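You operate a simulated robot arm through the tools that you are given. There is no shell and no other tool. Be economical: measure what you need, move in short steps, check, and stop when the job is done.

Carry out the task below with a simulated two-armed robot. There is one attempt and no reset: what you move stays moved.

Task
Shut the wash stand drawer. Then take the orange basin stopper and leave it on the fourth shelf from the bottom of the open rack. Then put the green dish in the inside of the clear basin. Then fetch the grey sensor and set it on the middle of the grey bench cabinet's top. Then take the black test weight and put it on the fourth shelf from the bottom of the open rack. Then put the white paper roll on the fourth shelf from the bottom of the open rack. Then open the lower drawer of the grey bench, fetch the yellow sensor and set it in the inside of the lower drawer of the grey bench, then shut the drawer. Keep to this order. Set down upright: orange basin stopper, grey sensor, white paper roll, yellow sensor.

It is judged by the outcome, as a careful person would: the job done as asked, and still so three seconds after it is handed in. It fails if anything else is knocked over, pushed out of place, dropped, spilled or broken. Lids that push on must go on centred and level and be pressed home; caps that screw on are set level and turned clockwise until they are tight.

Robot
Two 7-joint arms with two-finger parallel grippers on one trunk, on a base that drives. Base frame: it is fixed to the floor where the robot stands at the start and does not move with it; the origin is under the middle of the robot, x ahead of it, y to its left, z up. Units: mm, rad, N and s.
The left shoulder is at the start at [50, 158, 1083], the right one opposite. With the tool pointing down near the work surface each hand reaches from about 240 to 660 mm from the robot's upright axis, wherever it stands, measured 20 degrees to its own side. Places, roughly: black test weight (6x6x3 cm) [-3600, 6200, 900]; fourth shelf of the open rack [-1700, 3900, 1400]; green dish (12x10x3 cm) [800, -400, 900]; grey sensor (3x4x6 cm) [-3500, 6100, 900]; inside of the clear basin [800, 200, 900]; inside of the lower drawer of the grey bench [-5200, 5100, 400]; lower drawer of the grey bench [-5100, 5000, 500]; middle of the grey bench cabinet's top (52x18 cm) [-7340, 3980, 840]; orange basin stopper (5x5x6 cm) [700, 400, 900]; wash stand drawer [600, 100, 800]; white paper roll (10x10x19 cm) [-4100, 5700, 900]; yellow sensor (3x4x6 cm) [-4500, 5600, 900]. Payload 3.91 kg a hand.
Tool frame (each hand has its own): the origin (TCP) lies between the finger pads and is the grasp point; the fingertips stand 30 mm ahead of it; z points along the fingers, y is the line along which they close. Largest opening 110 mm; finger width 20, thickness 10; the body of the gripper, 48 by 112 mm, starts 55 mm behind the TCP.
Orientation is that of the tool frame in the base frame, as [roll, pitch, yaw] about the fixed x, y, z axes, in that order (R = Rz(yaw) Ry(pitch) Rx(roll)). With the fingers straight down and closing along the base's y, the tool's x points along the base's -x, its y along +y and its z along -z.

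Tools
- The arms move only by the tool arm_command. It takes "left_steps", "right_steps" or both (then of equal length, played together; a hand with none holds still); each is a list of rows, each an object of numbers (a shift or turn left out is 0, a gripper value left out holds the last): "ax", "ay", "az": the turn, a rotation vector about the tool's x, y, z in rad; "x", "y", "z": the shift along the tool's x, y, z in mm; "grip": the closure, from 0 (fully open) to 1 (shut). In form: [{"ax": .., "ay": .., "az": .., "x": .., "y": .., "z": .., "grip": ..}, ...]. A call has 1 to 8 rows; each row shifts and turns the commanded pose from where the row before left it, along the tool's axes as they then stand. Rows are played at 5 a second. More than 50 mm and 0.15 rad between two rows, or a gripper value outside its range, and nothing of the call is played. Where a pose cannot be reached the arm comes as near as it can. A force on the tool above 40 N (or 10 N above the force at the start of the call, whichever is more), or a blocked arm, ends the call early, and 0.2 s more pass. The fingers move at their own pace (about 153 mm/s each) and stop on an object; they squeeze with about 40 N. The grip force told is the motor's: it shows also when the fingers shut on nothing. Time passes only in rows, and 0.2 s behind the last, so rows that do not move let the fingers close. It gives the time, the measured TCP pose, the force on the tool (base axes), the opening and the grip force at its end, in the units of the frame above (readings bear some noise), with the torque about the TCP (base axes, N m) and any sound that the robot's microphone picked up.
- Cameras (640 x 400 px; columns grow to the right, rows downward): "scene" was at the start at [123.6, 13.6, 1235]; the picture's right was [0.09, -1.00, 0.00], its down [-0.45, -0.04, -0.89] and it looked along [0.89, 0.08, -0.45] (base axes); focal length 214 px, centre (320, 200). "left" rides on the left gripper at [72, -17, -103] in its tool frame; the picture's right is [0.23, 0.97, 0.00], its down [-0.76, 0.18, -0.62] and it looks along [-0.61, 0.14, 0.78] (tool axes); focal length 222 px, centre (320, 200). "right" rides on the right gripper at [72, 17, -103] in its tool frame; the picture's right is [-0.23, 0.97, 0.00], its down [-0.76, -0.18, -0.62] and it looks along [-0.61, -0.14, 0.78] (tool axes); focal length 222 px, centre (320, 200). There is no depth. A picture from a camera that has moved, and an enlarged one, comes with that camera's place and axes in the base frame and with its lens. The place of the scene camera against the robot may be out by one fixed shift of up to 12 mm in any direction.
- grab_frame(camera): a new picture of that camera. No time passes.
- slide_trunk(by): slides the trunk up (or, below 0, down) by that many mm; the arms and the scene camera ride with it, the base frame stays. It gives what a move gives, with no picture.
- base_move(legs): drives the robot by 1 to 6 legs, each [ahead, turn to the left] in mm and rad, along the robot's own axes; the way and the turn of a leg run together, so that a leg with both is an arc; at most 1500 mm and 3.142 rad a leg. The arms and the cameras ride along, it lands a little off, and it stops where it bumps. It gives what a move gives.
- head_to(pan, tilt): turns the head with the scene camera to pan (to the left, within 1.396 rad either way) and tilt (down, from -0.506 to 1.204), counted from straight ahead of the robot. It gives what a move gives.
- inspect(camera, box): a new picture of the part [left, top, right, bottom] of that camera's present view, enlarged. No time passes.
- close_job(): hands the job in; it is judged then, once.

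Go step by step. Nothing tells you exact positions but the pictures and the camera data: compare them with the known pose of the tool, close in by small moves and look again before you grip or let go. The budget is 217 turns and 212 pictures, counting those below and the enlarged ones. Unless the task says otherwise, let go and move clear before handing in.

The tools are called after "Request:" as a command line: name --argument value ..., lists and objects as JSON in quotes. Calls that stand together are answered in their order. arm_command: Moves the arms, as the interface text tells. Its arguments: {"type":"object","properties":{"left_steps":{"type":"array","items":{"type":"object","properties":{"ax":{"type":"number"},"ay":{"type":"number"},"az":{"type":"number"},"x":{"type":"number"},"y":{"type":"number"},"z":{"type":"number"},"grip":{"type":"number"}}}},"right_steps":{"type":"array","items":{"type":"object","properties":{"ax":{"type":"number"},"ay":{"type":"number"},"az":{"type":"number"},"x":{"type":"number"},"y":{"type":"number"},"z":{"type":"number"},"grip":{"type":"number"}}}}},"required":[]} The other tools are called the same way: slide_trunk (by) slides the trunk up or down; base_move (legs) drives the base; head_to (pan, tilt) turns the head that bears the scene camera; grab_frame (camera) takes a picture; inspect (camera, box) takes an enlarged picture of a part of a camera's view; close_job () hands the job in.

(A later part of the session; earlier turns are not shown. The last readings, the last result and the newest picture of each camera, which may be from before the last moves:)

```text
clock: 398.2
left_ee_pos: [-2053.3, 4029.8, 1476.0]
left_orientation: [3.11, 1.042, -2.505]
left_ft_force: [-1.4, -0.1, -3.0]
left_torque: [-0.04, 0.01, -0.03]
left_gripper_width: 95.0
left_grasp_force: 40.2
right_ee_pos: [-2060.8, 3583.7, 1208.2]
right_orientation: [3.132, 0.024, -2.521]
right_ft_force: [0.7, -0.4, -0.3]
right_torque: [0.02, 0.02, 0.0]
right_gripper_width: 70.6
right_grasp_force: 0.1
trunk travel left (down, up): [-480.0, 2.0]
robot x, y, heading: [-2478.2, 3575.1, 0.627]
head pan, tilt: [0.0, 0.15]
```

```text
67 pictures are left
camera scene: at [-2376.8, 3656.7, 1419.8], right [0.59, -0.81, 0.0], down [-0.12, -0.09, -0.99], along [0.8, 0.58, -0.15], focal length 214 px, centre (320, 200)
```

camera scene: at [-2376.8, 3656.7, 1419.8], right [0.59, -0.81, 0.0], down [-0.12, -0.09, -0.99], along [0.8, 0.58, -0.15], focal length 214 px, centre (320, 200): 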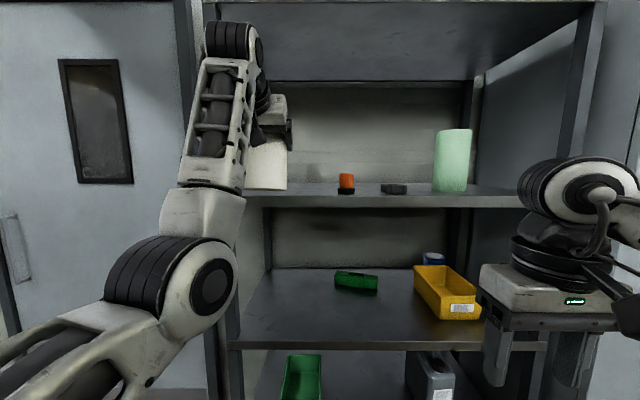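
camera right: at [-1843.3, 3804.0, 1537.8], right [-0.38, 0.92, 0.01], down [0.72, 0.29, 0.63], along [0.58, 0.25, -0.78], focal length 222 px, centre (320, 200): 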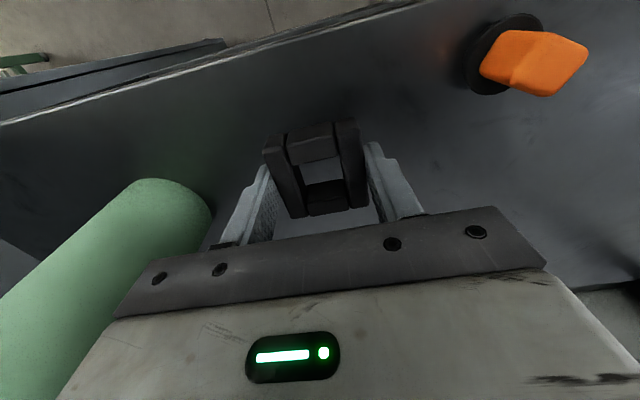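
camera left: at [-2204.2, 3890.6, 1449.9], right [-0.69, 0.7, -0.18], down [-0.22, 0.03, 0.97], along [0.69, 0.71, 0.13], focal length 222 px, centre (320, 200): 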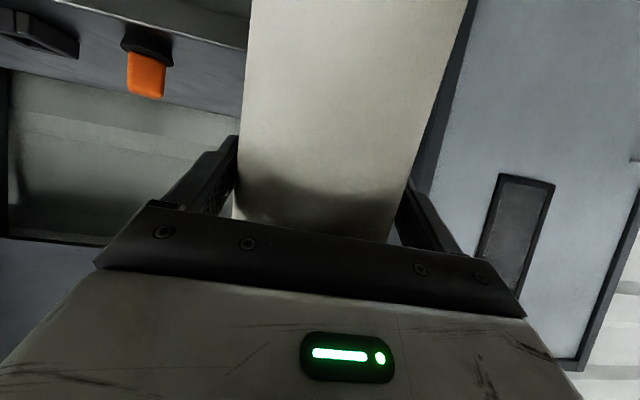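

Request:
arm_command --left_steps '[{"x": -17, "z": -10}, {"x": -17, "z": -10}, {"x": -4, "z": -2.5}]'

Request:
inspect --camera "scene" --box '[180, 0, 420, 240]'

Request:
grab_frame --camera "left"

```text
clock: 399.0
left_ee_pos: [-2054.4, 4027.7, 1520.7]
left_orientation: [3.11, 1.044, -2.507]
left_ft_force: [-0.1, -1.3, -3.1]
left_torque: [-0.04, 0.04, -0.02]
left_gripper_width: 94.9
left_grasp_force: 40.1
right_ee_pos: [-2060.5, 3583.8, 1207.2]
right_orientation: [3.134, 0.022, -2.522]
right_ft_force: [0.4, 0.0, 0.9]
right_torque: [0.02, 0.0, 0.01]
right_gripper_width: 70.7
right_grasp_force: 0.1
trunk travel left (down, up): [-480.0, 2.0]
robot x, y, heading: [-2473.1, 3572.8, 0.627]
head pan, tilt: [0.0, 0.15]
```

```text
1.67 times, centred on (300, 120) of scene
camera zoom: at [-2376.3, 3657.3, 1419.7], right [0.59, -0.81, 0.0], down [-0.12, -0.09, -0.99], along [0.8, 0.58, -0.15], focal length 358 px, centre (353, 333)
```

zoom: 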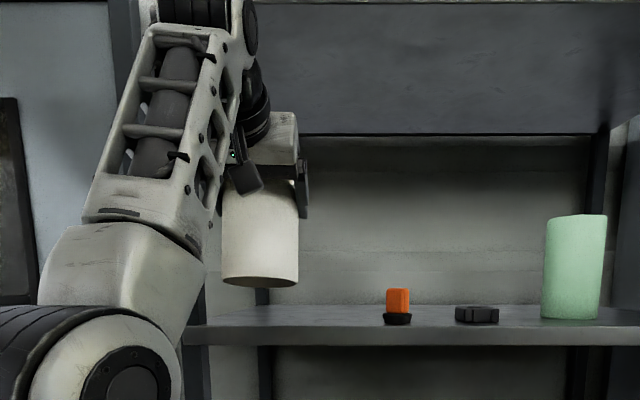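

```text
65 pictures are left
camera left: at [-2141.2, 3939.2, 1508.8], right [-0.69, 0.7, -0.18], down [-0.22, 0.03, 0.97], along [0.69, 0.71, 0.13], focal length 222 px, centre (320, 200)
```

left: 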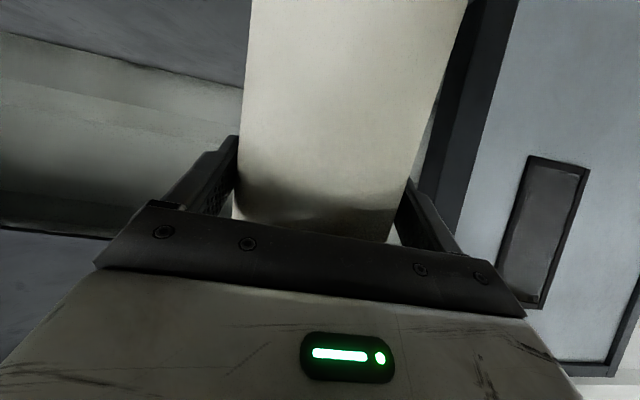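

The roll's bottom clears the shelf by about 50 mm and the forearm stays outside the rack. I'll drive forward to bring it over the shelf.

Request:
base_move --legs '[[115, 0.0]]'

Request:
head_to --pan 0.15 --tilt 0.15

Request:
grab_frame --camera "scene"

Request:
grab_frame --camera "left"

```text
clock: 400.3
left_ee_pos: [-1958.0, 4098.7, 1518.1]
left_orientation: [3.11, 1.045, -2.505]
left_ft_force: [0.0, 1.5, -3.5]
left_torque: [-0.02, 0.05, 0.0]
left_gripper_width: 94.7
left_grasp_force: 40.1
right_ee_pos: [-1964.1, 3653.9, 1206.7]
right_orientation: [3.133, 0.023, -2.523]
right_ft_force: [0.4, 0.4, -0.4]
right_torque: [-0.08, 0.02, 0.0]
right_gripper_width: 70.3
right_grasp_force: 0.0
trunk travel left (down, up): [-480.0, 2.0]
robot x, y, heading: [-2381.4, 3644.9, 0.63]
head pan, tilt: [0.0, 0.15]
```

```text
clock: 401.0
left_ee_pos: [-1959.4, 4098.3, 1519.1]
left_orientation: [3.111, 1.044, -2.504]
left_ft_force: [0.6, 0.6, -2.8]
left_torque: [-0.01, 0.01, 0.02]
left_gripper_width: 94.6
left_grasp_force: 40.0
right_ee_pos: [-1965.2, 3652.5, 1206.8]
right_orientation: [3.133, 0.023, -2.523]
right_ft_force: [0.2, -0.8, 0.3]
right_torque: [0.0, -0.01, -0.04]
right_gripper_width: 70.3
right_grasp_force: 0.0
trunk travel left (down, up): [-480.0, 2.0]
robot x, y, heading: [-2379.0, 3640.0, 0.626]
head pan, tilt: [0.15, 0.15]
```

```text
64 pictures are left
camera scene: at [-2290.1, 3737.2, 1419.7], right [0.7, -0.71, 0.0], down [-0.11, -0.11, -0.99], along [0.7, 0.69, -0.15], focal length 214 px, centre (320, 200)
```

scene: 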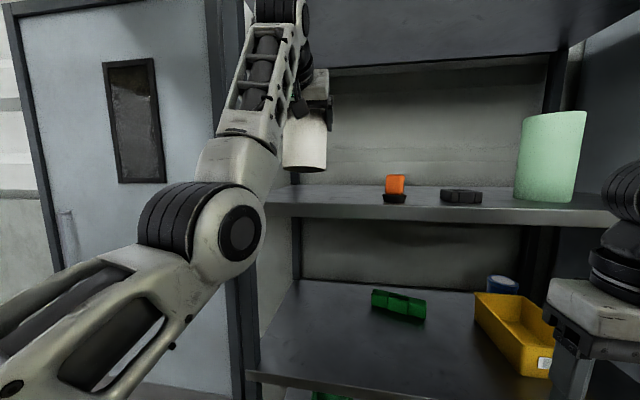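

```text
63 pictures are left
camera left: at [-2046.4, 4008.8, 1508.7], right [-0.69, 0.7, -0.18], down [-0.22, 0.03, 0.97], along [0.69, 0.71, 0.13], focal length 222 px, centre (320, 200)
```

left: 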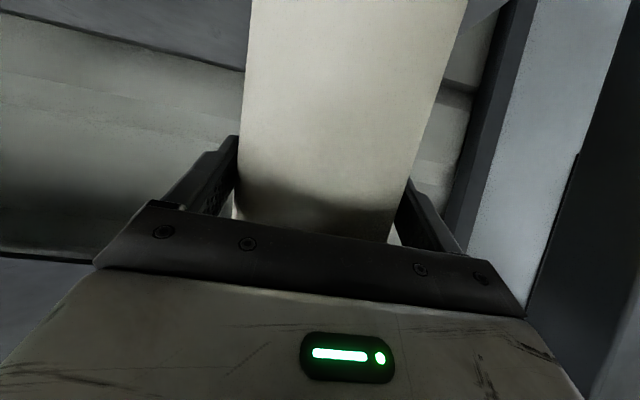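

The roll is 90 mm inside the shelf. I'll shift it 40 mm toward the stopper and lower it.

Request:
arm_command --left_steps '[{"y": -20}, {"y": -20}, {"x": 17.3, "z": 10}, {"x": 13, "z": 7.5}]'

Request:
inspect --camera "scene" --box '[240, 40, 480, 240]'

```text
clock: 402.0
left_ee_pos: [-1934.6, 4065.3, 1483.4]
left_orientation: [3.109, 1.044, -2.506]
left_ft_force: [0.2, -0.2, -2.3]
left_torque: [0.0, 0.02, -0.03]
left_gripper_width: 95.2
left_grasp_force: 40.2
right_ee_pos: [-1964.5, 3652.6, 1206.1]
right_orientation: [3.132, 0.023, -2.523]
right_ft_force: [1.0, 0.0, -0.5]
right_torque: [-0.04, 0.0, -0.01]
right_gripper_width: 70.6
right_grasp_force: 0.1
trunk travel left (down, up): [-480.0, 2.0]
robot x, y, heading: [-2381.4, 3643.6, 0.626]
head pan, tilt: [0.15, 0.15]
```

```text
2.00 times, centred on (360, 140) of scene
camera zoom: at [-2290.0, 3737.2, 1419.7], right [0.7, -0.71, 0.0], down [-0.11, -0.11, -0.99], along [0.7, 0.69, -0.15], focal length 429 px, centre (240, 320)
```

zoom: 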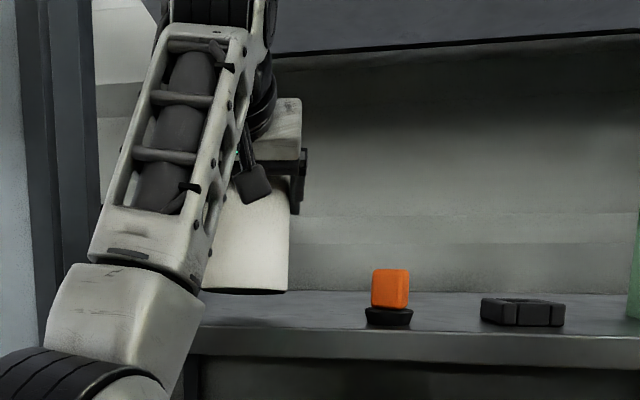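

Request:
arm_command --left_steps '[{"x": 6.9, "z": 4}, {"x": 3.5, "z": 2}, {"x": 2.6, "z": 1.5}, {"x": 2.6, "z": 1.5}, {"x": 2.6, "z": 1.5}, {"x": 2.6, "z": 1.5}, {"x": 2.6, "z": 1.5}, {"x": 2.6, "z": 1.5}]'

Request:
inspect --camera "scene" --box '[240, 40, 480, 240]'

```text
clock: 403.8
left_ee_pos: [-1940.0, 4064.1, 1461.4]
left_orientation: [3.109, 1.068, -2.504]
left_ft_force: [-3.2, 0.7, 27.3]
left_torque: [0.7, -0.81, 0.07]
left_gripper_width: 94.6
left_grasp_force: 40.2
right_ee_pos: [-1968.9, 3650.6, 1208.2]
right_orientation: [3.131, 0.028, -2.523]
right_ft_force: [0.0, -0.6, -0.4]
right_torque: [0.02, 0.0, -0.01]
right_gripper_width: 70.5
right_grasp_force: 0.2
trunk travel left (down, up): [-480.0, 2.0]
robot x, y, heading: [-2380.1, 3643.1, 0.626]
head pan, tilt: [0.15, 0.15]
```

```text
2.00 times, centred on (360, 140) of scene
camera zoom: at [-2293.5, 3734.7, 1420.6], right [0.7, -0.71, 0.0], down [-0.1, -0.1, -0.99], along [0.7, 0.69, -0.15], focal length 429 px, centre (240, 320)
```

zoom: 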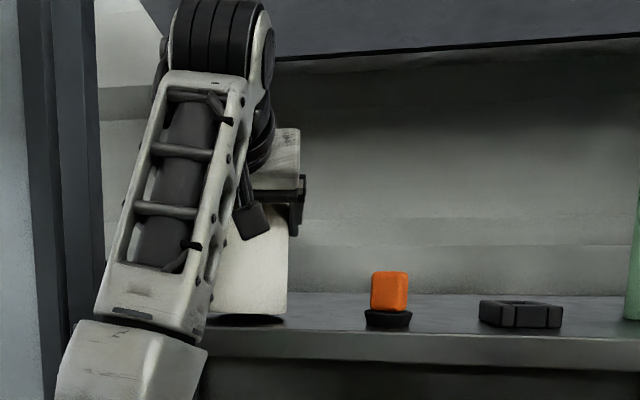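

Request:
arm_command --left_steps '[{"x": -1.7, "z": -1}, {"x": -1, "z": -0.5}, {"grip": 0}, {}, {}]'

Request:
grab_frame --camera "left"

Request:
inspect --camera "scene" --box '[240, 40, 480, 240]'

```text
clock: 405.0
left_ee_pos: [-1935.8, 4067.4, 1455.9]
left_orientation: [3.111, 1.043, -2.508]
left_ft_force: [-1.1, 0.4, 0.3]
left_torque: [0.06, -0.04, 0.04]
left_gripper_width: 109.9
left_grasp_force: 0.1
right_ee_pos: [-1965.7, 3652.7, 1207.4]
right_orientation: [3.133, 0.024, -2.522]
right_ft_force: [0.0, 0.1, 0.9]
right_torque: [-0.01, 0.02, 0.02]
right_gripper_width: 70.4
right_grasp_force: 0.1
trunk travel left (down, up): [-480.0, 2.0]
robot x, y, heading: [-2383.0, 3644.1, 0.634]
head pan, tilt: [0.15, 0.15]
```

```text
60 pictures are left
camera left: at [-2022.8, 3977.6, 1446.0], right [-0.69, 0.7, -0.18], down [-0.22, 0.03, 0.97], along [0.69, 0.71, 0.13], focal length 222 px, centre (320, 200)
```

left: 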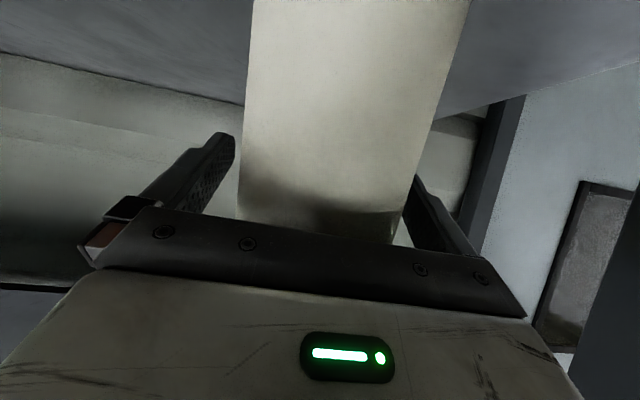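

```text
2.00 times, centred on (360, 140) of scene
camera zoom: at [-2290.4, 3736.9, 1419.7], right [0.7, -0.71, 0.0], down [-0.11, -0.1, -0.99], along [0.7, 0.69, -0.15], focal length 429 px, centre (240, 320)
```

zoom: 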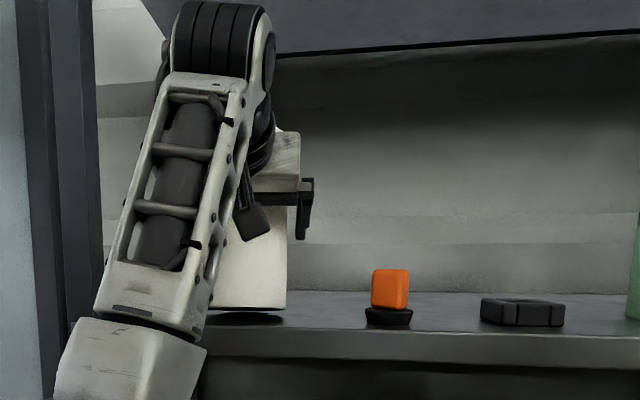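

The roll stands on the shelf. I'll centre the open fingers around it and withdraw straight back.

Request:
arm_command --left_steps '[{"y": 4}, {"x": 7.6, "z": -13}, {"x": 10, "z": -17.3}, {"x": 15, "z": -26}, {"x": 15, "z": -26}]'

Request:
grab_frame --camera "left"

Request:
grab_frame --camera "scene"

```text
clock: 406.2
left_ee_pos: [-2001.0, 4020.2, 1457.3]
left_orientation: [3.108, 1.046, -2.506]
left_ft_force: [0.2, -0.2, -0.8]
left_torque: [-0.01, 0.0, 0.01]
left_gripper_width: 110.0
left_grasp_force: 0.0
left hand out of reach, approached as far as the arm can: row 5
right_ee_pos: [-1965.7, 3652.0, 1205.8]
right_orientation: [3.133, 0.025, -2.523]
right_ft_force: [-0.1, 0.0, -0.8]
right_torque: [-0.01, -0.03, 0.02]
right_gripper_width: 70.3
right_grasp_force: 0.0
trunk travel left (down, up): [-480.0, 2.0]
robot x, y, heading: [-2380.0, 3643.6, 0.63]
head pan, tilt: [0.15, 0.15]
```

```text
58 pictures are left
camera left: at [-2088.8, 3931.2, 1447.5], right [-0.69, 0.7, -0.18], down [-0.22, 0.03, 0.97], along [0.69, 0.71, 0.14], focal length 222 px, centre (320, 200)
```

left: 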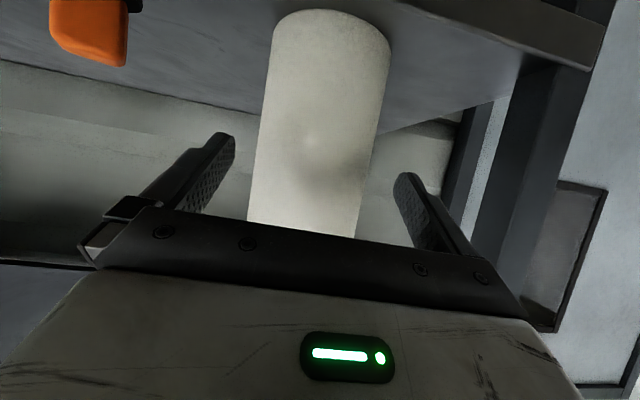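

```text
57 pictures are left
camera scene: at [-2290.0, 3736.7, 1419.8], right [0.7, -0.71, 0.0], down [-0.11, -0.1, -0.99], along [0.7, 0.69, -0.15], focal length 214 px, centre (320, 200)
```

scene: 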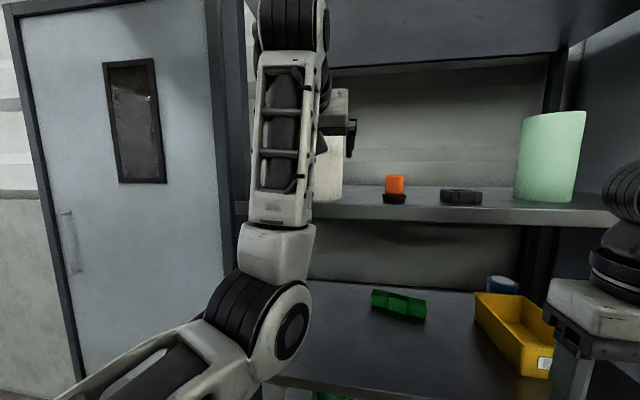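

Request:
base_move --legs '[[-220, 0.0]]'

Request:
grab_frame --camera "scene"

Request:
arm_command --left_steps '[{"x": 38.9, "z": 22.7}, {"x": 38.9, "z": 22.7}, {"x": 38.9, "z": 22.7}, {"x": 38.9, "z": 22.7}, {"x": 38.9, "z": 22.7}, {"x": 38.9, "z": 22.7}]'

Request:
arm_command --left_steps '[{"ay": 0.15}, {"ay": 0.15}, {"ay": 0.15}, {"ay": 0.15}, {"ay": 0.15}, {"ay": 0.15}, {"ay": 0.145}]'

```text
clock: 407.9
left_ee_pos: [-2180.1, 3890.9, 1458.4]
left_orientation: [3.11, 1.045, -2.504]
left_ft_force: [-0.3, -1.1, 0.1]
left_torque: [0.02, 0.02, 0.02]
left_gripper_width: 110.0
left_grasp_force: 0.0
right_ee_pos: [-2144.0, 3523.0, 1207.0]
right_orientation: [3.132, 0.025, -2.521]
right_ft_force: [0.1, -1.0, -0.3]
right_torque: [0.01, -0.02, 0.0]
right_gripper_width: 70.4
right_grasp_force: 0.0
trunk travel left (down, up): [-480.0, 2.0]
robot x, y, heading: [-2563.1, 3515.8, 0.632]
head pan, tilt: [0.15, 0.15]
```

```text
56 pictures are left
camera scene: at [-2469.6, 3606.7, 1419.9], right [0.7, -0.71, 0.0], down [-0.11, -0.1, -0.99], along [0.7, 0.69, -0.15], focal length 214 px, centre (320, 200)
```

scene: 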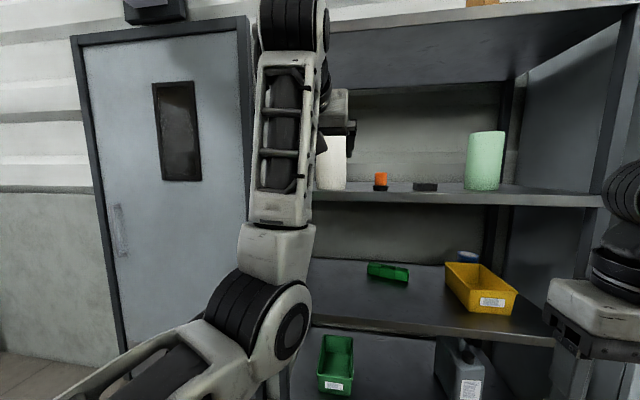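

```text
clock: 409.3
left_ee_pos: [-2184.4, 3892.0, 1188.3]
left_orientation: [3.11, 1.047, -2.506]
left_ft_force: [0.5, 0.0, 0.3]
left_torque: [0.01, 0.03, -0.03]
left_gripper_width: 109.9
left_grasp_force: 0.1
right_ee_pos: [-2144.2, 3523.2, 1206.7]
right_orientation: [3.133, 0.023, -2.522]
right_ft_force: [0.2, 0.2, 0.1]
right_torque: [-0.01, -0.01, 0.0]
right_gripper_width: 70.7
right_grasp_force: 0.1
trunk travel left (down, up): [-480.0, 2.0]
robot x, y, heading: [-2559.1, 3511.3, 0.629]
head pan, tilt: [0.15, 0.15]
```

```text
clock: 410.9
left_ee_pos: [-2124.5, 3934.2, 1155.6]
left_orientation: [3.128, 0.003, -2.477]
left_ft_force: [-0.2, 0.0, 0.2]
left_torque: [-0.03, 0.0, 0.0]
left_gripper_width: 109.9
left_grasp_force: 0.0
left hand out of reach, approached as far as the arm can: row 3, 4, 5, 6
right_ee_pos: [-2143.4, 3524.1, 1205.9]
right_orientation: [3.134, 0.024, -2.517]
right_ft_force: [0.5, 0.6, 0.0]
right_torque: [-0.01, 0.0, 0.01]
right_gripper_width: 70.6
right_grasp_force: 0.1
trunk travel left (down, up): [-480.0, 2.0]
robot x, y, heading: [-2561.0, 3517.7, 0.63]
head pan, tilt: [0.15, 0.15]
```

Request:
grab_frame --camera "scene"

```text
55 pictures are left
camera scene: at [-2469.1, 3607.6, 1419.7], right [0.7, -0.71, 0.0], down [-0.11, -0.11, -0.99], along [0.7, 0.69, -0.15], focal length 214 px, centre (320, 200)
```

scene: 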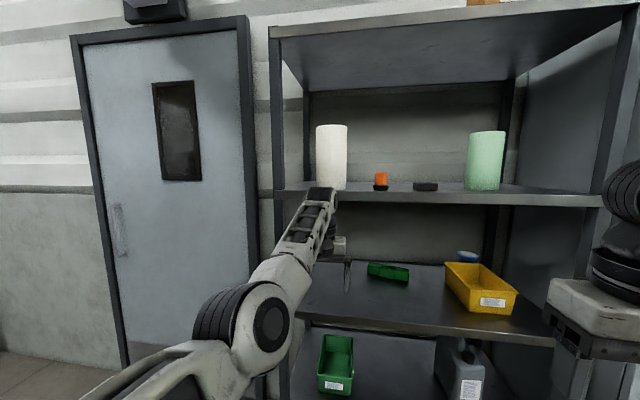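

All three items stand properly on shelf 4. Last job is the grey bench's lower drawer, so I'll pull the left hand in and drive round to it.

Request:
arm_command --left_steps '[{"x": 48}, {"x": 48}, {"x": 48}, {"x": 48}, {"x": 48, "y": 10}]'

Request:
base_move --legs '[[0, 1.16], [810, 0.0], [0, 0.4], [1200, 0.0]]'

Request:
base_move --legs '[[0, 1.57], [1350, 0.0]]'

```text
clock: 412.1
left_ee_pos: [-2117.8, 3910.2, 1157.1]
left_orientation: [3.126, 0.0, -2.477]
left_ft_force: [0.1, 0.4, -0.7]
left_torque: [-0.01, 0.0, -0.01]
left_gripper_width: 110.2
left_grasp_force: 0.0
left hand out of reach, approached as far as the arm can: row 1, 2, 3, 4, 5
right_ee_pos: [-2143.0, 3524.2, 1206.7]
right_orientation: [3.134, 0.025, -2.52]
right_ft_force: [0.4, -0.6, -1.1]
right_torque: [-0.02, 0.0, 0.01]
right_gripper_width: 70.3
right_grasp_force: 0.2
trunk travel left (down, up): [-480.0, 2.0]
robot x, y, heading: [-2559.7, 3511.0, 0.63]
head pan, tilt: [0.15, 0.15]
```

```text
clock: 426.3
left_ee_pos: [-3769.2, 5817.4, 1157.0]
left_orientation: [3.125, -0.001, -0.972]
left_ft_force: [-0.5, 0.7, -0.1]
left_torque: [-0.02, -0.01, -0.01]
left_gripper_width: 109.9
left_grasp_force: 0.0
right_ee_pos: [-3385.7, 5767.9, 1206.8]
right_orientation: [3.131, 0.024, -1.013]
right_ft_force: [0.3, 0.2, 0.9]
right_torque: [0.01, 0.02, 0.01]
right_gripper_width: 70.2
right_grasp_force: 0.0
trunk travel left (down, up): [-480.0, 2.0]
robot x, y, heading: [-3404.2, 5354.9, 2.137]
head pan, tilt: [0.15, 0.15]
```

```text
clock: 437.0
left_ee_pos: [-4938.8, 4158.8, 1156.5]
left_orientation: [3.127, 0.0, 0.674]
left_ft_force: [0.4, -0.4, -0.3]
left_torque: [-0.03, -0.02, 0.01]
left_gripper_width: 109.9
left_grasp_force: 0.1
right_ee_pos: [-4918.2, 4544.7, 1206.8]
right_orientation: [3.134, 0.025, 0.63]
right_ft_force: [-0.1, -0.3, 0.3]
right_torque: [-0.02, -0.01, 0.01]
right_gripper_width: 70.3
right_grasp_force: 0.0
trunk travel left (down, up): [-480.0, 2.0]
robot x, y, heading: [-4500.8, 4560.5, -2.503]
head pan, tilt: [0.15, 0.15]
```

The robot is at the grey bench. Before turning I'll bring the left hand out to its own side so it can retract.

Request:
arm_command --left_steps '[{"y": 40}, {"y": 40}, {"y": 40}, {"y": 20}, {}]'

Request:
base_move --legs '[[0, -1.58]]'

Request:
head_to --pan 0.0 --tilt 0.65

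Request:
grab_frame --camera "scene"

```text
clock: 438.2
left_ee_pos: [-4855.6, 4042.8, 1158.3]
left_orientation: [3.125, 0.0, 0.675]
left_ft_force: [-0.1, -0.2, 0.1]
left_torque: [0.0, 0.0, -0.01]
left_gripper_width: 109.8
left_grasp_force: 0.1
left hand out of reach, approached as far as the arm can: row 1
right_ee_pos: [-4918.3, 4544.5, 1205.9]
right_orientation: [3.133, 0.025, 0.63]
right_ft_force: [-0.8, 0.2, 0.4]
right_torque: [0.04, 0.0, 0.02]
right_gripper_width: 70.3
right_grasp_force: 0.0
trunk travel left (down, up): [-480.0, 2.0]
robot x, y, heading: [-4502.3, 4560.7, -2.502]
head pan, tilt: [0.15, 0.15]
```

```text
clock: 442.6
left_ee_pos: [-4990.6, 4949.6, 1158.6]
left_orientation: [3.125, 0.0, -0.971]
left_ft_force: [-0.9, -0.8, -0.3]
left_torque: [-0.01, -0.05, -0.01]
left_gripper_width: 109.8
left_grasp_force: 0.0
right_ee_pos: [-4484.8, 4974.8, 1206.4]
right_orientation: [3.131, 0.025, -1.015]
right_ft_force: [-0.8, -0.7, 1.1]
right_torque: [0.01, 0.0, -0.03]
right_gripper_width: 70.5
right_grasp_force: 0.1
trunk travel left (down, up): [-480.0, 2.0]
robot x, y, heading: [-4499.7, 4557.4, 2.14]
head pan, tilt: [0.15, 0.15]
```

```text
clock: 443.6
left_ee_pos: [-4989.4, 4950.5, 1158.5]
left_orientation: [3.126, 0.002, -0.97]
left_ft_force: [0.2, 0.5, -0.1]
left_torque: [0.01, 0.01, -0.03]
left_gripper_width: 110.0
left_grasp_force: 0.0
right_ee_pos: [-4486.0, 4974.5, 1205.8]
right_orientation: [3.132, 0.025, -1.015]
right_ft_force: [0.9, -0.1, -0.7]
right_torque: [-0.01, -0.02, -0.02]
right_gripper_width: 70.2
right_grasp_force: 0.1
trunk travel left (down, up): [-480.0, 2.0]
robot x, y, heading: [-4504.1, 4558.5, 2.14]
head pan, tilt: [0.0, 0.649]
```

```text
54 pictures are left
camera scene: at [-4577.4, 4670.9, 1374.1], right [0.84, 0.54, 0.0], down [0.32, -0.51, -0.8], along [-0.43, 0.67, -0.6], focal length 214 px, centre (320, 200)
```

scene: 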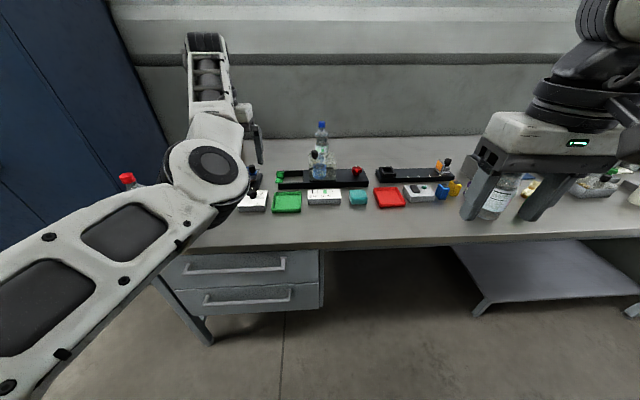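

The drawers sit under the bench to my left; the lower handle is a long bar at about (-5078, 4895, 528). I'll draw the left hand back in front of the bench and lower the trunk so it can grip the bar from the front.

Request:
arm_command --left_steps '[{"x": 30, "y": 20}, {"x": 30, "y": 20}, {"x": 30, "y": 20}, {"x": 30, "y": 20}, {}]'

Request:
base_move --legs '[[0, 0.05]]'

Request:
slide_trunk --by -380

Request:
head_to --pan 0.35 --tilt 0.55

Request:
grab_frame --camera "scene"

```text
clock: 444.8
left_ee_pos: [-5038.0, 4822.2, 1159.4]
left_orientation: [3.127, 0.0, -0.97]
left_ft_force: [-0.1, 0.6, 0.2]
left_torque: [0.03, 0.03, 0.0]
left_gripper_width: 110.0
left_grasp_force: 0.1
left hand out of reach, approached as far as the arm can: row 1, 2, 3, 4
right_ee_pos: [-4485.5, 4974.6, 1206.3]
right_orientation: [3.133, 0.025, -1.013]
right_ft_force: [-0.5, 0.9, -0.9]
right_torque: [0.01, -0.02, -0.01]
right_gripper_width: 70.5
right_grasp_force: 0.1
trunk travel left (down, up): [-480.0, 2.0]
robot x, y, heading: [-4502.1, 4556.5, 2.137]
head pan, tilt: [0.0, 0.649]
```

```text
clock: 445.6
left_ee_pos: [-5052.7, 4792.2, 1160.7]
left_orientation: [3.125, 0.0, -0.917]
left_ft_force: [0.3, 1.3, -0.3]
left_torque: [-0.02, -0.03, 0.02]
left_gripper_width: 110.0
left_grasp_force: 0.0
right_ee_pos: [-4507.9, 4975.3, 1207.8]
right_orientation: [3.132, 0.023, -0.962]
right_ft_force: [0.4, -0.3, -0.2]
right_torque: [0.01, -0.01, -0.01]
right_gripper_width: 70.5
right_grasp_force: 0.1
trunk travel left (down, up): [-480.0, 2.0]
robot x, y, heading: [-4504.7, 4557.5, 2.19]
head pan, tilt: [0.0, 0.649]
```

```text
clock: 449.2
left_ee_pos: [-5050.7, 4793.1, 779.8]
left_orientation: [3.126, 0.001, -0.917]
left_ft_force: [0.6, 0.4, -0.1]
left_torque: [0.01, 0.03, 0.01]
left_gripper_width: 110.2
left_grasp_force: 0.0
right_ee_pos: [-4507.2, 4974.9, 826.4]
right_orientation: [3.133, 0.026, -0.962]
right_ft_force: [0.2, 0.5, 0.3]
right_torque: [0.02, 0.0, 0.01]
right_gripper_width: 70.5
right_grasp_force: 0.1
trunk travel left (down, up): [-100.0, 382.0]
robot x, y, heading: [-4500.1, 4556.5, 2.183]
head pan, tilt: [0.0, 0.649]
```

```text
clock: 450.1
left_ee_pos: [-5051.3, 4793.3, 780.5]
left_orientation: [3.125, -0.001, -0.917]
left_ft_force: [-0.3, 0.7, -0.2]
left_torque: [0.0, 0.03, 0.01]
left_gripper_width: 110.0
left_grasp_force: 0.1
right_ee_pos: [-4506.9, 4973.8, 825.8]
right_orientation: [3.132, 0.023, -0.96]
right_ft_force: [-0.5, -0.3, 0.4]
right_torque: [0.01, 0.02, 0.01]
right_gripper_width: 70.3
right_grasp_force: 0.0
trunk travel left (down, up): [-100.0, 382.0]
robot x, y, heading: [-4506.6, 4561.0, 2.191]
head pan, tilt: [0.351, 0.55]
```

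```text
53 pictures are left
camera scene: at [-4606.6, 4647.4, 1002.8], right [0.57, 0.82, 0.0], down [0.43, -0.3, -0.85], along [-0.7, 0.48, -0.52], focal length 214 px, centre (320, 200)
```

scene: 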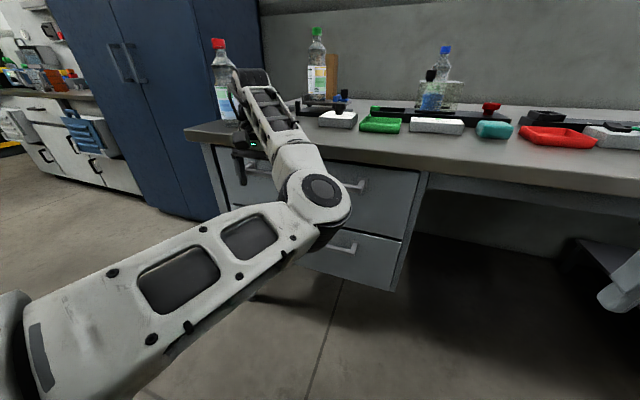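

Request:
arm_command --left_steps '[{"ay": -0.14, "y": -10}, {"ay": -0.14, "y": -10}, {"ay": -0.14, "y": -10}, {"ay": -0.14}, {"ay": -0.14}, {"ay": -0.14}, {"ay": -0.14}, {"ay": -0.14}]'

Request:
arm_command --left_steps '[{"ay": -0.14}, {"ay": -0.14}, {"ay": -0.17, "az": 0}]'

Request:
grab_frame --camera "left"

Request:
grab_frame --camera "scene"

```text
clock: 451.5
left_ee_pos: [-5045.5, 4811.5, 770.2]
left_orientation: [3.122, 0.825, -0.939]
left_ft_force: [0.6, -1.1, -2.7]
left_torque: [-0.2, 0.13, -0.12]
left_gripper_width: 110.1
left_grasp_force: 0.0
left hand out of reach, approached as far as the arm can: row 1, 2
right_ee_pos: [-4506.5, 4974.7, 827.1]
right_orientation: [3.133, 0.023, -0.962]
right_ft_force: [-0.3, -0.7, -0.2]
right_torque: [-0.01, 0.02, 0.0]
right_gripper_width: 70.4
right_grasp_force: 0.0
trunk travel left (down, up): [-100.0, 382.0]
robot x, y, heading: [-4500.7, 4559.2, 2.192]
head pan, tilt: [0.351, 0.55]
stopped in row 7 (left hand): the force on the tool passed its limit at 47 N (the readings are from after the stop); the commanded pose is now the measured one
```

```text
refused: row 3 steps farther than a row can; nothing moved
```

```text
52 pictures are left
camera left: at [-4955.4, 4722.5, 787.9], right [-0.69, -0.71, -0.15], down [-0.17, -0.05, 0.98], along [-0.71, 0.7, -0.08], focal length 222 px, centre (320, 200)
```

left: 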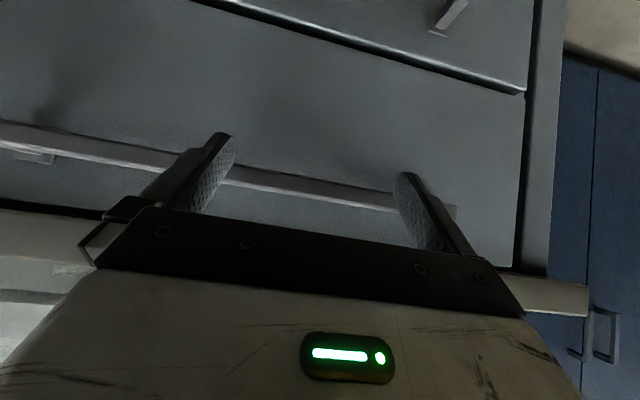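

```text
51 pictures are left
camera scene: at [-4606.3, 4647.1, 1003.0], right [0.57, 0.82, 0.0], down [0.43, -0.3, -0.85], along [-0.7, 0.48, -0.52], focal length 214 px, centre (320, 200)
```

scene: 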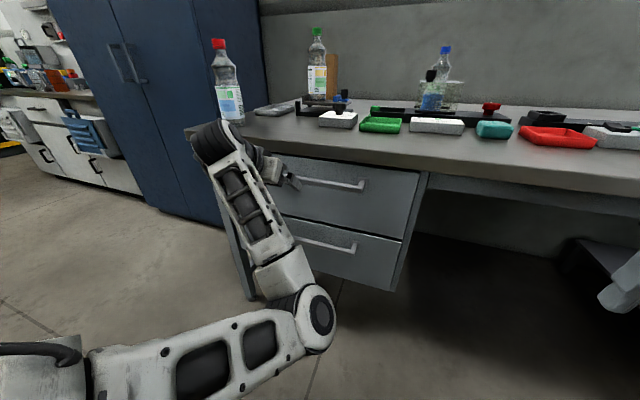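

The fingertips touched the upper drawer's handle. I'll back off, go down to the lower handle's height, and finish the rotation there.

Request:
arm_command --left_steps '[{"x": 27, "z": -29}, {"x": 27, "z": -29}, {"x": 29.4, "z": 27.2}, {"x": 29.4, "z": 27.2}, {"x": 29.4, "z": 27.2}, {"x": 29.4, "z": 27.2}, {"x": 29.4, "z": 27.2}]'

Request:
arm_command --left_steps '[{"ay": -0.145}, {"ay": -0.145}, {"ay": -0.145}, {"ay": -0.145}, {"ay": -0.145}]'

Request:
grab_frame --camera "left"

Request:
grab_frame --camera "scene"

```text
clock: 452.9
left_ee_pos: [-5025.7, 4792.4, 715.3]
left_orientation: [-3.123, 1.044, -0.913]
left_ft_force: [0.6, 0.5, 1.0]
left_torque: [0.01, -0.02, 0.01]
left_gripper_width: 109.9
left_grasp_force: 0.1
left hand out of reach, approached as far as the arm can: row 2
right_ee_pos: [-4505.6, 4974.1, 825.9]
right_orientation: [3.132, 0.025, -0.962]
right_ft_force: [0.0, -1.4, -0.2]
right_torque: [-0.01, 0.0, 0.01]
right_gripper_width: 70.1
right_grasp_force: 0.1
trunk travel left (down, up): [-100.0, 382.0]
robot x, y, heading: [-4501.2, 4559.0, 2.19]
head pan, tilt: [0.351, 0.55]
stopped in row 6 (left hand): the arm was blocked; the commanded pose is now the measured one
```

```text
clock: 453.5
left_ee_pos: [-5029.2, 4815.6, 809.7]
left_orientation: [-2.543, 1.496, -0.347]
left_ft_force: [0.5, 0.3, 0.4]
left_torque: [0.0, 0.0, 0.01]
left_gripper_width: 109.9
left_grasp_force: 0.1
right_ee_pos: [-4506.6, 4974.8, 827.2]
right_orientation: [3.132, 0.024, -0.961]
right_ft_force: [-0.6, 0.1, 0.2]
right_torque: [-0.02, -0.01, -0.01]
right_gripper_width: 70.1
right_grasp_force: 0.0
trunk travel left (down, up): [-100.0, 382.0]
robot x, y, heading: [-4501.0, 4559.4, 2.186]
head pan, tilt: [0.351, 0.55]
stopped in row 2 (left hand): the arm was blocked; the commanded pose is now the measured one
```

```text
50 pictures are left
camera left: at [-4949.8, 4741.2, 744.0], right [-0.77, -0.57, -0.27], down [0.17, -0.59, 0.79], along [-0.61, 0.57, 0.55], focal length 222 px, centre (320, 200)
```

left: 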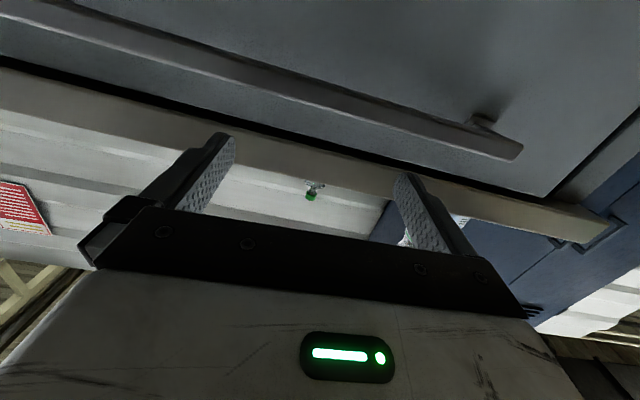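

```text
49 pictures are left
camera scene: at [-4606.1, 4647.1, 1002.6], right [0.57, 0.82, 0.0], down [0.43, -0.3, -0.85], along [-0.7, 0.48, -0.52], focal length 214 px, centre (320, 200)
```

scene: 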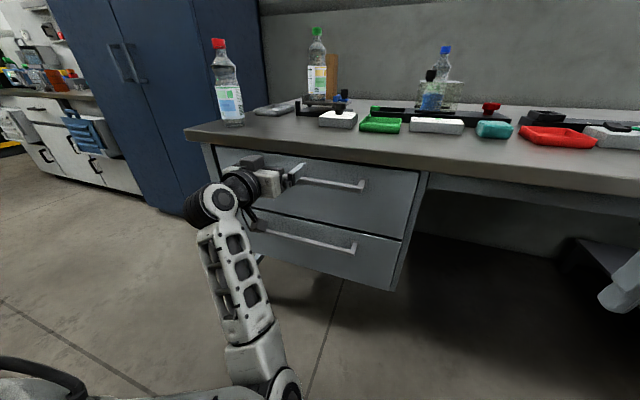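

The hand now points forward horizontally. I'll back it off slightly, roll it 90° so the fingers close vertically, and lower the trunk the rest of the way.

Request:
arm_command --left_steps '[{"z": -25, "az": 0.14}, {"z": -25, "az": 0.14}, {"az": 0.14}, {"az": 0.14}, {"az": 0.14}, {"az": 0.14}, {"az": 0.14}, {"az": 0.14}]'

Request:
arm_command --left_steps '[{"az": 0.15}, {"az": 0.15}, {"az": 0.15}]'

Request:
slide_trunk --by -98

Request:
grab_frame --camera "scene"

```text
clock: 454.2
left_ee_pos: [-4996.0, 4778.7, 875.8]
left_orientation: [1.183, 1.324, -2.899]
left_ft_force: [-0.1, 0.2, 0.3]
left_torque: [-0.03, -0.05, -0.02]
left_gripper_width: 110.2
left_grasp_force: 0.0
right_ee_pos: [-4502.8, 4974.0, 828.1]
right_orientation: [3.129, 0.026, -0.961]
right_ft_force: [0.4, -0.5, -0.8]
right_torque: [-0.01, 0.03, -0.03]
right_gripper_width: 70.5
right_grasp_force: 0.2
trunk travel left (down, up): [-100.0, 382.0]
robot x, y, heading: [-4505.4, 4558.1, 2.194]
head pan, tilt: [0.351, 0.55]
stopped in row 3 (left hand): the arm was blocked; the commanded pose is now the measured one
```

```text
clock: 455.0
left_ee_pos: [-5000.3, 4780.7, 868.4]
left_orientation: [1.439, 0.896, -2.624]
left_ft_force: [0.0, -0.2, 0.3]
left_torque: [0.0, 0.03, 0.03]
left_gripper_width: 109.8
left_grasp_force: 0.1
right_ee_pos: [-4506.5, 4974.5, 824.2]
right_orientation: [3.134, 0.024, -0.961]
right_ft_force: [-0.1, 0.1, 0.4]
right_torque: [0.02, -0.05, -0.01]
right_gripper_width: 70.0
right_grasp_force: 0.0
trunk travel left (down, up): [-100.0, 382.0]
robot x, y, heading: [-4502.5, 4556.0, 2.187]
head pan, tilt: [0.351, 0.55]
```

```text
clock: 456.3
left_ee_pos: [-5001.0, 4781.1, 772.2]
left_orientation: [1.436, 0.897, -2.623]
left_ft_force: [-0.7, -0.3, 0.2]
left_torque: [0.03, 0.0, -0.02]
left_gripper_width: 109.7
left_grasp_force: 0.1
right_ee_pos: [-4505.8, 4975.2, 727.7]
right_orientation: [3.133, 0.023, -0.963]
right_ft_force: [-0.9, 0.1, 0.0]
right_torque: [0.02, -0.01, -0.05]
right_gripper_width: 70.6
right_grasp_force: 0.1
trunk travel left (down, up): [-2.0, 480.0]
robot x, y, heading: [-4501.9, 4557.9, 2.191]
head pan, tilt: [0.351, 0.55]
```

```text
48 pictures are left
camera scene: at [-4606.0, 4647.2, 904.8], right [0.57, 0.82, 0.0], down [0.43, -0.3, -0.85], along [-0.7, 0.48, -0.52], focal length 214 px, centre (320, 200)
```

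scene: 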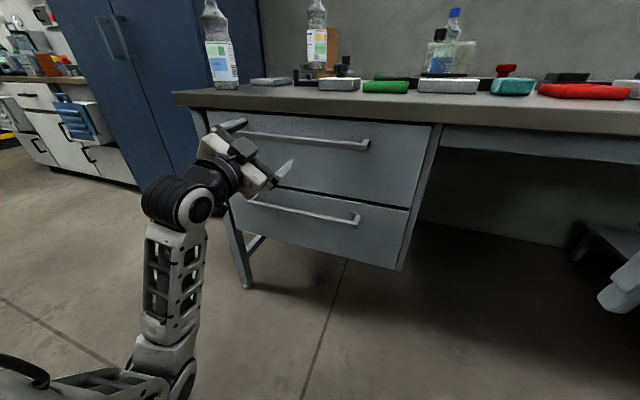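

The hand is nearly in the needed orientation but cramped. I'll back the base 90 mm for room, extend, finish the roll, and lower.

Request:
base_move --legs '[[-90, 0.0]]'

Request:
arm_command --left_steps '[{"z": 40}, {"az": 0.13, "z": 10}, {"az": 0.13}, {"az": 0.13}, {"az": 0.13}, {"az": 0.14}]'

Request:
arm_command --left_steps '[{"y": -40}, {"y": -40}, {"y": -40}, {"y": -30}]'

Request:
grab_frame --camera "scene"

```text
clock: 457.4
left_ee_pos: [-4949.7, 4707.0, 772.4]
left_orientation: [1.44, 0.896, -2.622]
left_ft_force: [-0.4, -0.3, 0.5]
left_torque: [-0.02, 0.02, -0.02]
left_gripper_width: 109.7
left_grasp_force: 0.1
right_ee_pos: [-4456.6, 4902.3, 728.2]
right_orientation: [3.133, 0.023, -0.96]
right_ft_force: [-0.1, 0.1, -0.6]
right_torque: [-0.04, 0.03, 0.0]
right_gripper_width: 70.4
right_grasp_force: 0.0
trunk travel left (down, up): [-2.0, 480.0]
robot x, y, heading: [-4449.7, 4488.2, 2.192]
head pan, tilt: [0.351, 0.55]
```

```text
clock: 458.8
left_ee_pos: [-4978.1, 4746.7, 775.9]
left_orientation: [1.486, 0.238, -2.536]
left_ft_force: [0.3, -0.1, -0.4]
left_torque: [0.0, -0.03, 0.02]
left_gripper_width: 110.0
left_grasp_force: 0.0
right_ee_pos: [-4456.1, 4901.9, 728.0]
right_orientation: [3.133, 0.021, -0.96]
right_ft_force: [0.0, 0.5, 0.0]
right_torque: [-0.02, -0.02, 0.0]
right_gripper_width: 70.5
right_grasp_force: 0.0
trunk travel left (down, up): [-2.0, 480.0]
robot x, y, heading: [-4445.0, 4487.3, 2.191]
head pan, tilt: [0.351, 0.55]
```

```text
clock: 459.8
left_ee_pos: [-4957.9, 4778.7, 633.5]
left_orientation: [1.484, 0.239, -2.539]
left_ft_force: [-0.7, -0.5, 0.1]
left_torque: [0.01, 0.01, 0.02]
left_gripper_width: 109.9
left_grasp_force: 0.0
right_ee_pos: [-4456.1, 4902.6, 728.5]
right_orientation: [3.134, 0.023, -0.961]
right_ft_force: [-0.4, -0.5, 0.7]
right_torque: [-0.03, 0.0, -0.02]
right_gripper_width: 70.6
right_grasp_force: 0.0
trunk travel left (down, up): [-2.0, 480.0]
robot x, y, heading: [-4449.5, 4482.0, 2.192]
head pan, tilt: [0.351, 0.55]
```

```text
47 pictures are left
camera scene: at [-4554.5, 4574.3, 904.8], right [0.56, 0.83, 0.0], down [0.43, -0.29, -0.85], along [-0.7, 0.48, -0.52], focal length 214 px, centre (320, 200)
```

scene: 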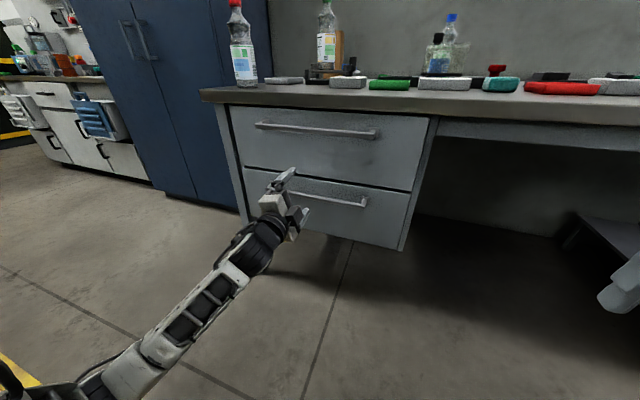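

The hand now faces the lower handle. I'll level it, lower to the bar's height, and look through the hand camera.

Request:
arm_command --left_steps '[{"az": 0.12}, {"az": 0.12}, {"ax": 0.085}, {"y": -40}]'

Request:
grab_frame --camera "left"

Request:
inspect --camera "scene" --box '[200, 100, 440, 270]'

```text
clock: 460.8
left_ee_pos: [-4957.3, 4778.7, 590.9]
left_orientation: [1.574, 0.0, -2.517]
left_ft_force: [0.4, 0.3, 0.0]
left_torque: [-0.04, -0.01, -0.02]
left_gripper_width: 109.9
left_grasp_force: 0.1
right_ee_pos: [-4455.1, 4901.2, 728.5]
right_orientation: [3.132, 0.023, -0.96]
right_ft_force: [0.5, -0.4, 0.0]
right_torque: [0.04, 0.0, -0.03]
right_gripper_width: 70.5
right_grasp_force: 0.0
trunk travel left (down, up): [-2.0, 480.0]
robot x, y, heading: [-4450.2, 4486.3, 2.191]
head pan, tilt: [0.351, 0.55]
```

```text
46 pictures are left
camera left: at [-4954.6, 4653.0, 575.1], right [-0.19, -0.13, 0.97], down [0.98, -0.06, 0.18], along [0.04, 0.99, 0.14], focal length 222 px, centre (320, 200)
```

left: 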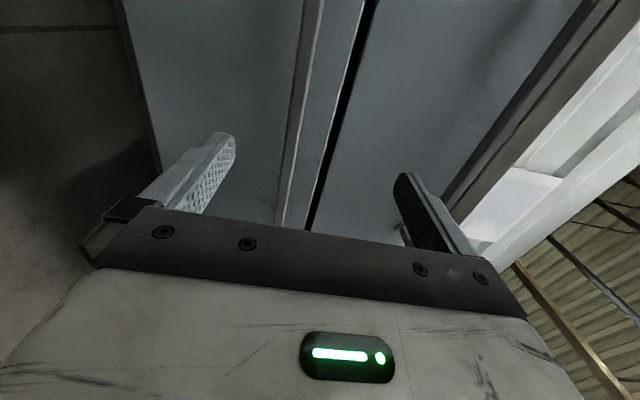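

```text
2.35 times, centred on (320, 185) of scene
camera zoom: at [-4554.5, 4574.3, 904.8], right [0.56, 0.83, 0.0], down [0.43, -0.29, -0.85], along [-0.7, 0.48, -0.52], focal length 505 px, centre (320, 235)
```

zoom: 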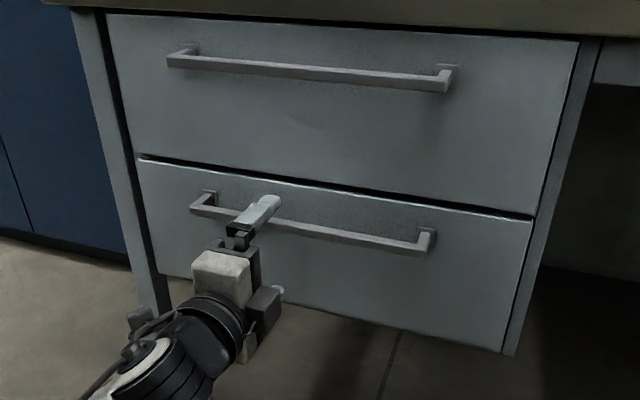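

The bar is at about z 577. I'll drop 14 mm and advance partway.

Request:
arm_command --left_steps '[{"y": -14}, {"z": 30}, {"z": 30}]'

Request:
grab_frame --camera "left"

Request:
inspect --camera "scene" --box '[220, 130, 400, 250]'

```text
clock: 461.6
left_ee_pos: [-4990.8, 4825.3, 575.5]
left_orientation: [1.574, 0.0, -2.519]
left_ft_force: [0.0, -0.9, 0.2]
left_torque: [-0.01, -0.02, 0.02]
left_gripper_width: 109.9
left_grasp_force: 0.1
right_ee_pos: [-4454.9, 4904.0, 728.6]
right_orientation: [3.134, 0.02, -0.96]
right_ft_force: [-0.2, -0.3, -0.3]
right_torque: [0.03, -0.01, 0.01]
right_gripper_width: 70.5
right_grasp_force: 0.1
trunk travel left (down, up): [-2.0, 480.0]
robot x, y, heading: [-4448.6, 4483.8, 2.194]
head pan, tilt: [0.351, 0.55]
```

```text
44 pictures are left
camera left: at [-4989.6, 4701.0, 560.3], right [-0.19, -0.13, 0.97], down [0.98, -0.06, 0.18], along [0.04, 0.99, 0.14], focal length 222 px, centre (320, 200)
```

left: 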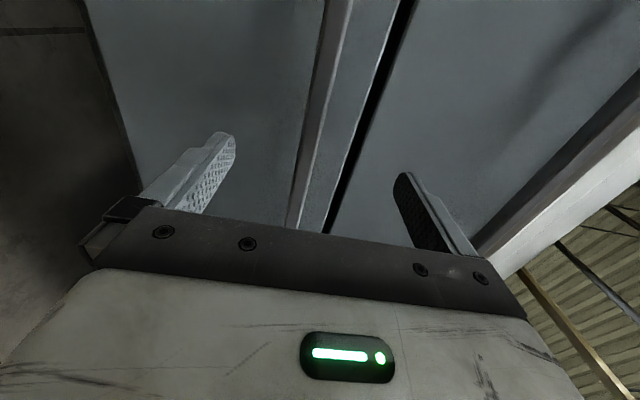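

```text
3.33 times, centred on (310, 190) of scene
camera zoom: at [-4554.5, 4574.2, 904.8], right [0.56, 0.83, 0.0], down [0.43, -0.29, -0.85], along [-0.7, 0.48, -0.52], focal length 715 px, centre (353, 233)
```

zoom: 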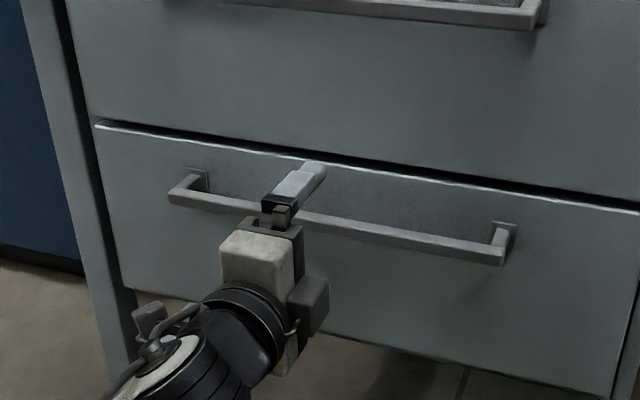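

Request:
arm_command --left_steps '[{"z": 12}, {"z": 12}, {"z": 10}, {"z": 8}, {"z": 6}, {"z": 6}, {"z": 6}]'

Request:
grab_frame --camera "left"

```text
clock: 463.2
left_ee_pos: [-5024.6, 4874.8, 575.8]
left_orientation: [1.575, 0.001, -2.516]
left_ft_force: [-1.1, 0.9, 0.4]
left_torque: [-0.03, -0.01, 0.01]
left_gripper_width: 110.2
left_grasp_force: 0.0
right_ee_pos: [-4456.1, 4901.9, 729.0]
right_orientation: [3.132, 0.023, -0.959]
right_ft_force: [-0.2, -0.3, -0.4]
right_torque: [-0.02, 0.0, -0.01]
right_gripper_width: 70.5
right_grasp_force: 0.1
trunk travel left (down, up): [-2.0, 480.0]
robot x, y, heading: [-4449.4, 4490.7, 2.189]
head pan, tilt: [0.351, 0.55]
```

```text
42 pictures are left
camera left: at [-5023.4, 4750.2, 560.1], right [-0.19, -0.13, 0.97], down [0.98, -0.06, 0.18], along [0.04, 0.99, 0.14], focal length 222 px, centre (320, 200)
```

left: 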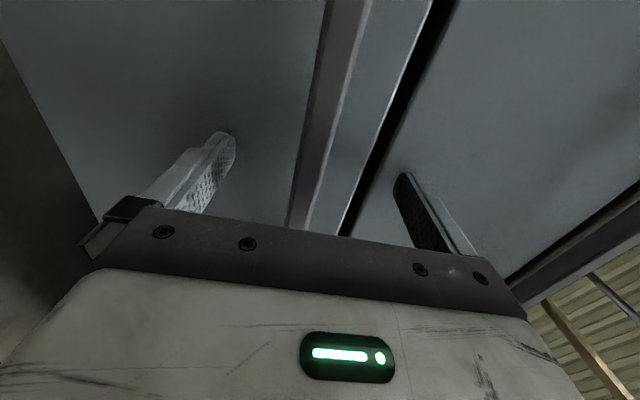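

Request:
arm_command --left_steps '[{"grip": 1}, {}, {}]'

Request:
grab_frame --camera "left"

```text
clock: 464.0
left_ee_pos: [-5025.6, 4874.9, 566.7]
left_orientation: [1.589, -0.001, -2.516]
left_ft_force: [5.9, 1.3, -28.7]
left_torque: [0.39, 0.81, 0.61]
left_gripper_width: 13.9
left_grasp_force: 44.8
right_ee_pos: [-4456.9, 4902.9, 726.9]
right_orientation: [3.136, 0.02, -0.959]
right_ft_force: [-0.1, 0.9, -0.8]
right_torque: [0.0, 0.02, 0.01]
right_gripper_width: 70.2
right_grasp_force: 0.1
trunk travel left (down, up): [-2.0, 480.0]
robot x, y, heading: [-4452.1, 4486.2, 2.193]
head pan, tilt: [0.351, 0.55]
```

```text
41 pictures are left
camera left: at [-5022.9, 4749.7, 552.5], right [-0.2, -0.12, 0.97], down [0.98, -0.06, 0.19], along [0.03, 0.99, 0.13], focal length 222 px, centre (320, 200)
```

left: 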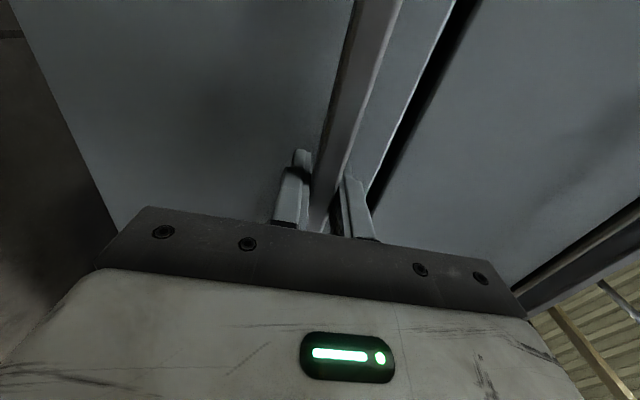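

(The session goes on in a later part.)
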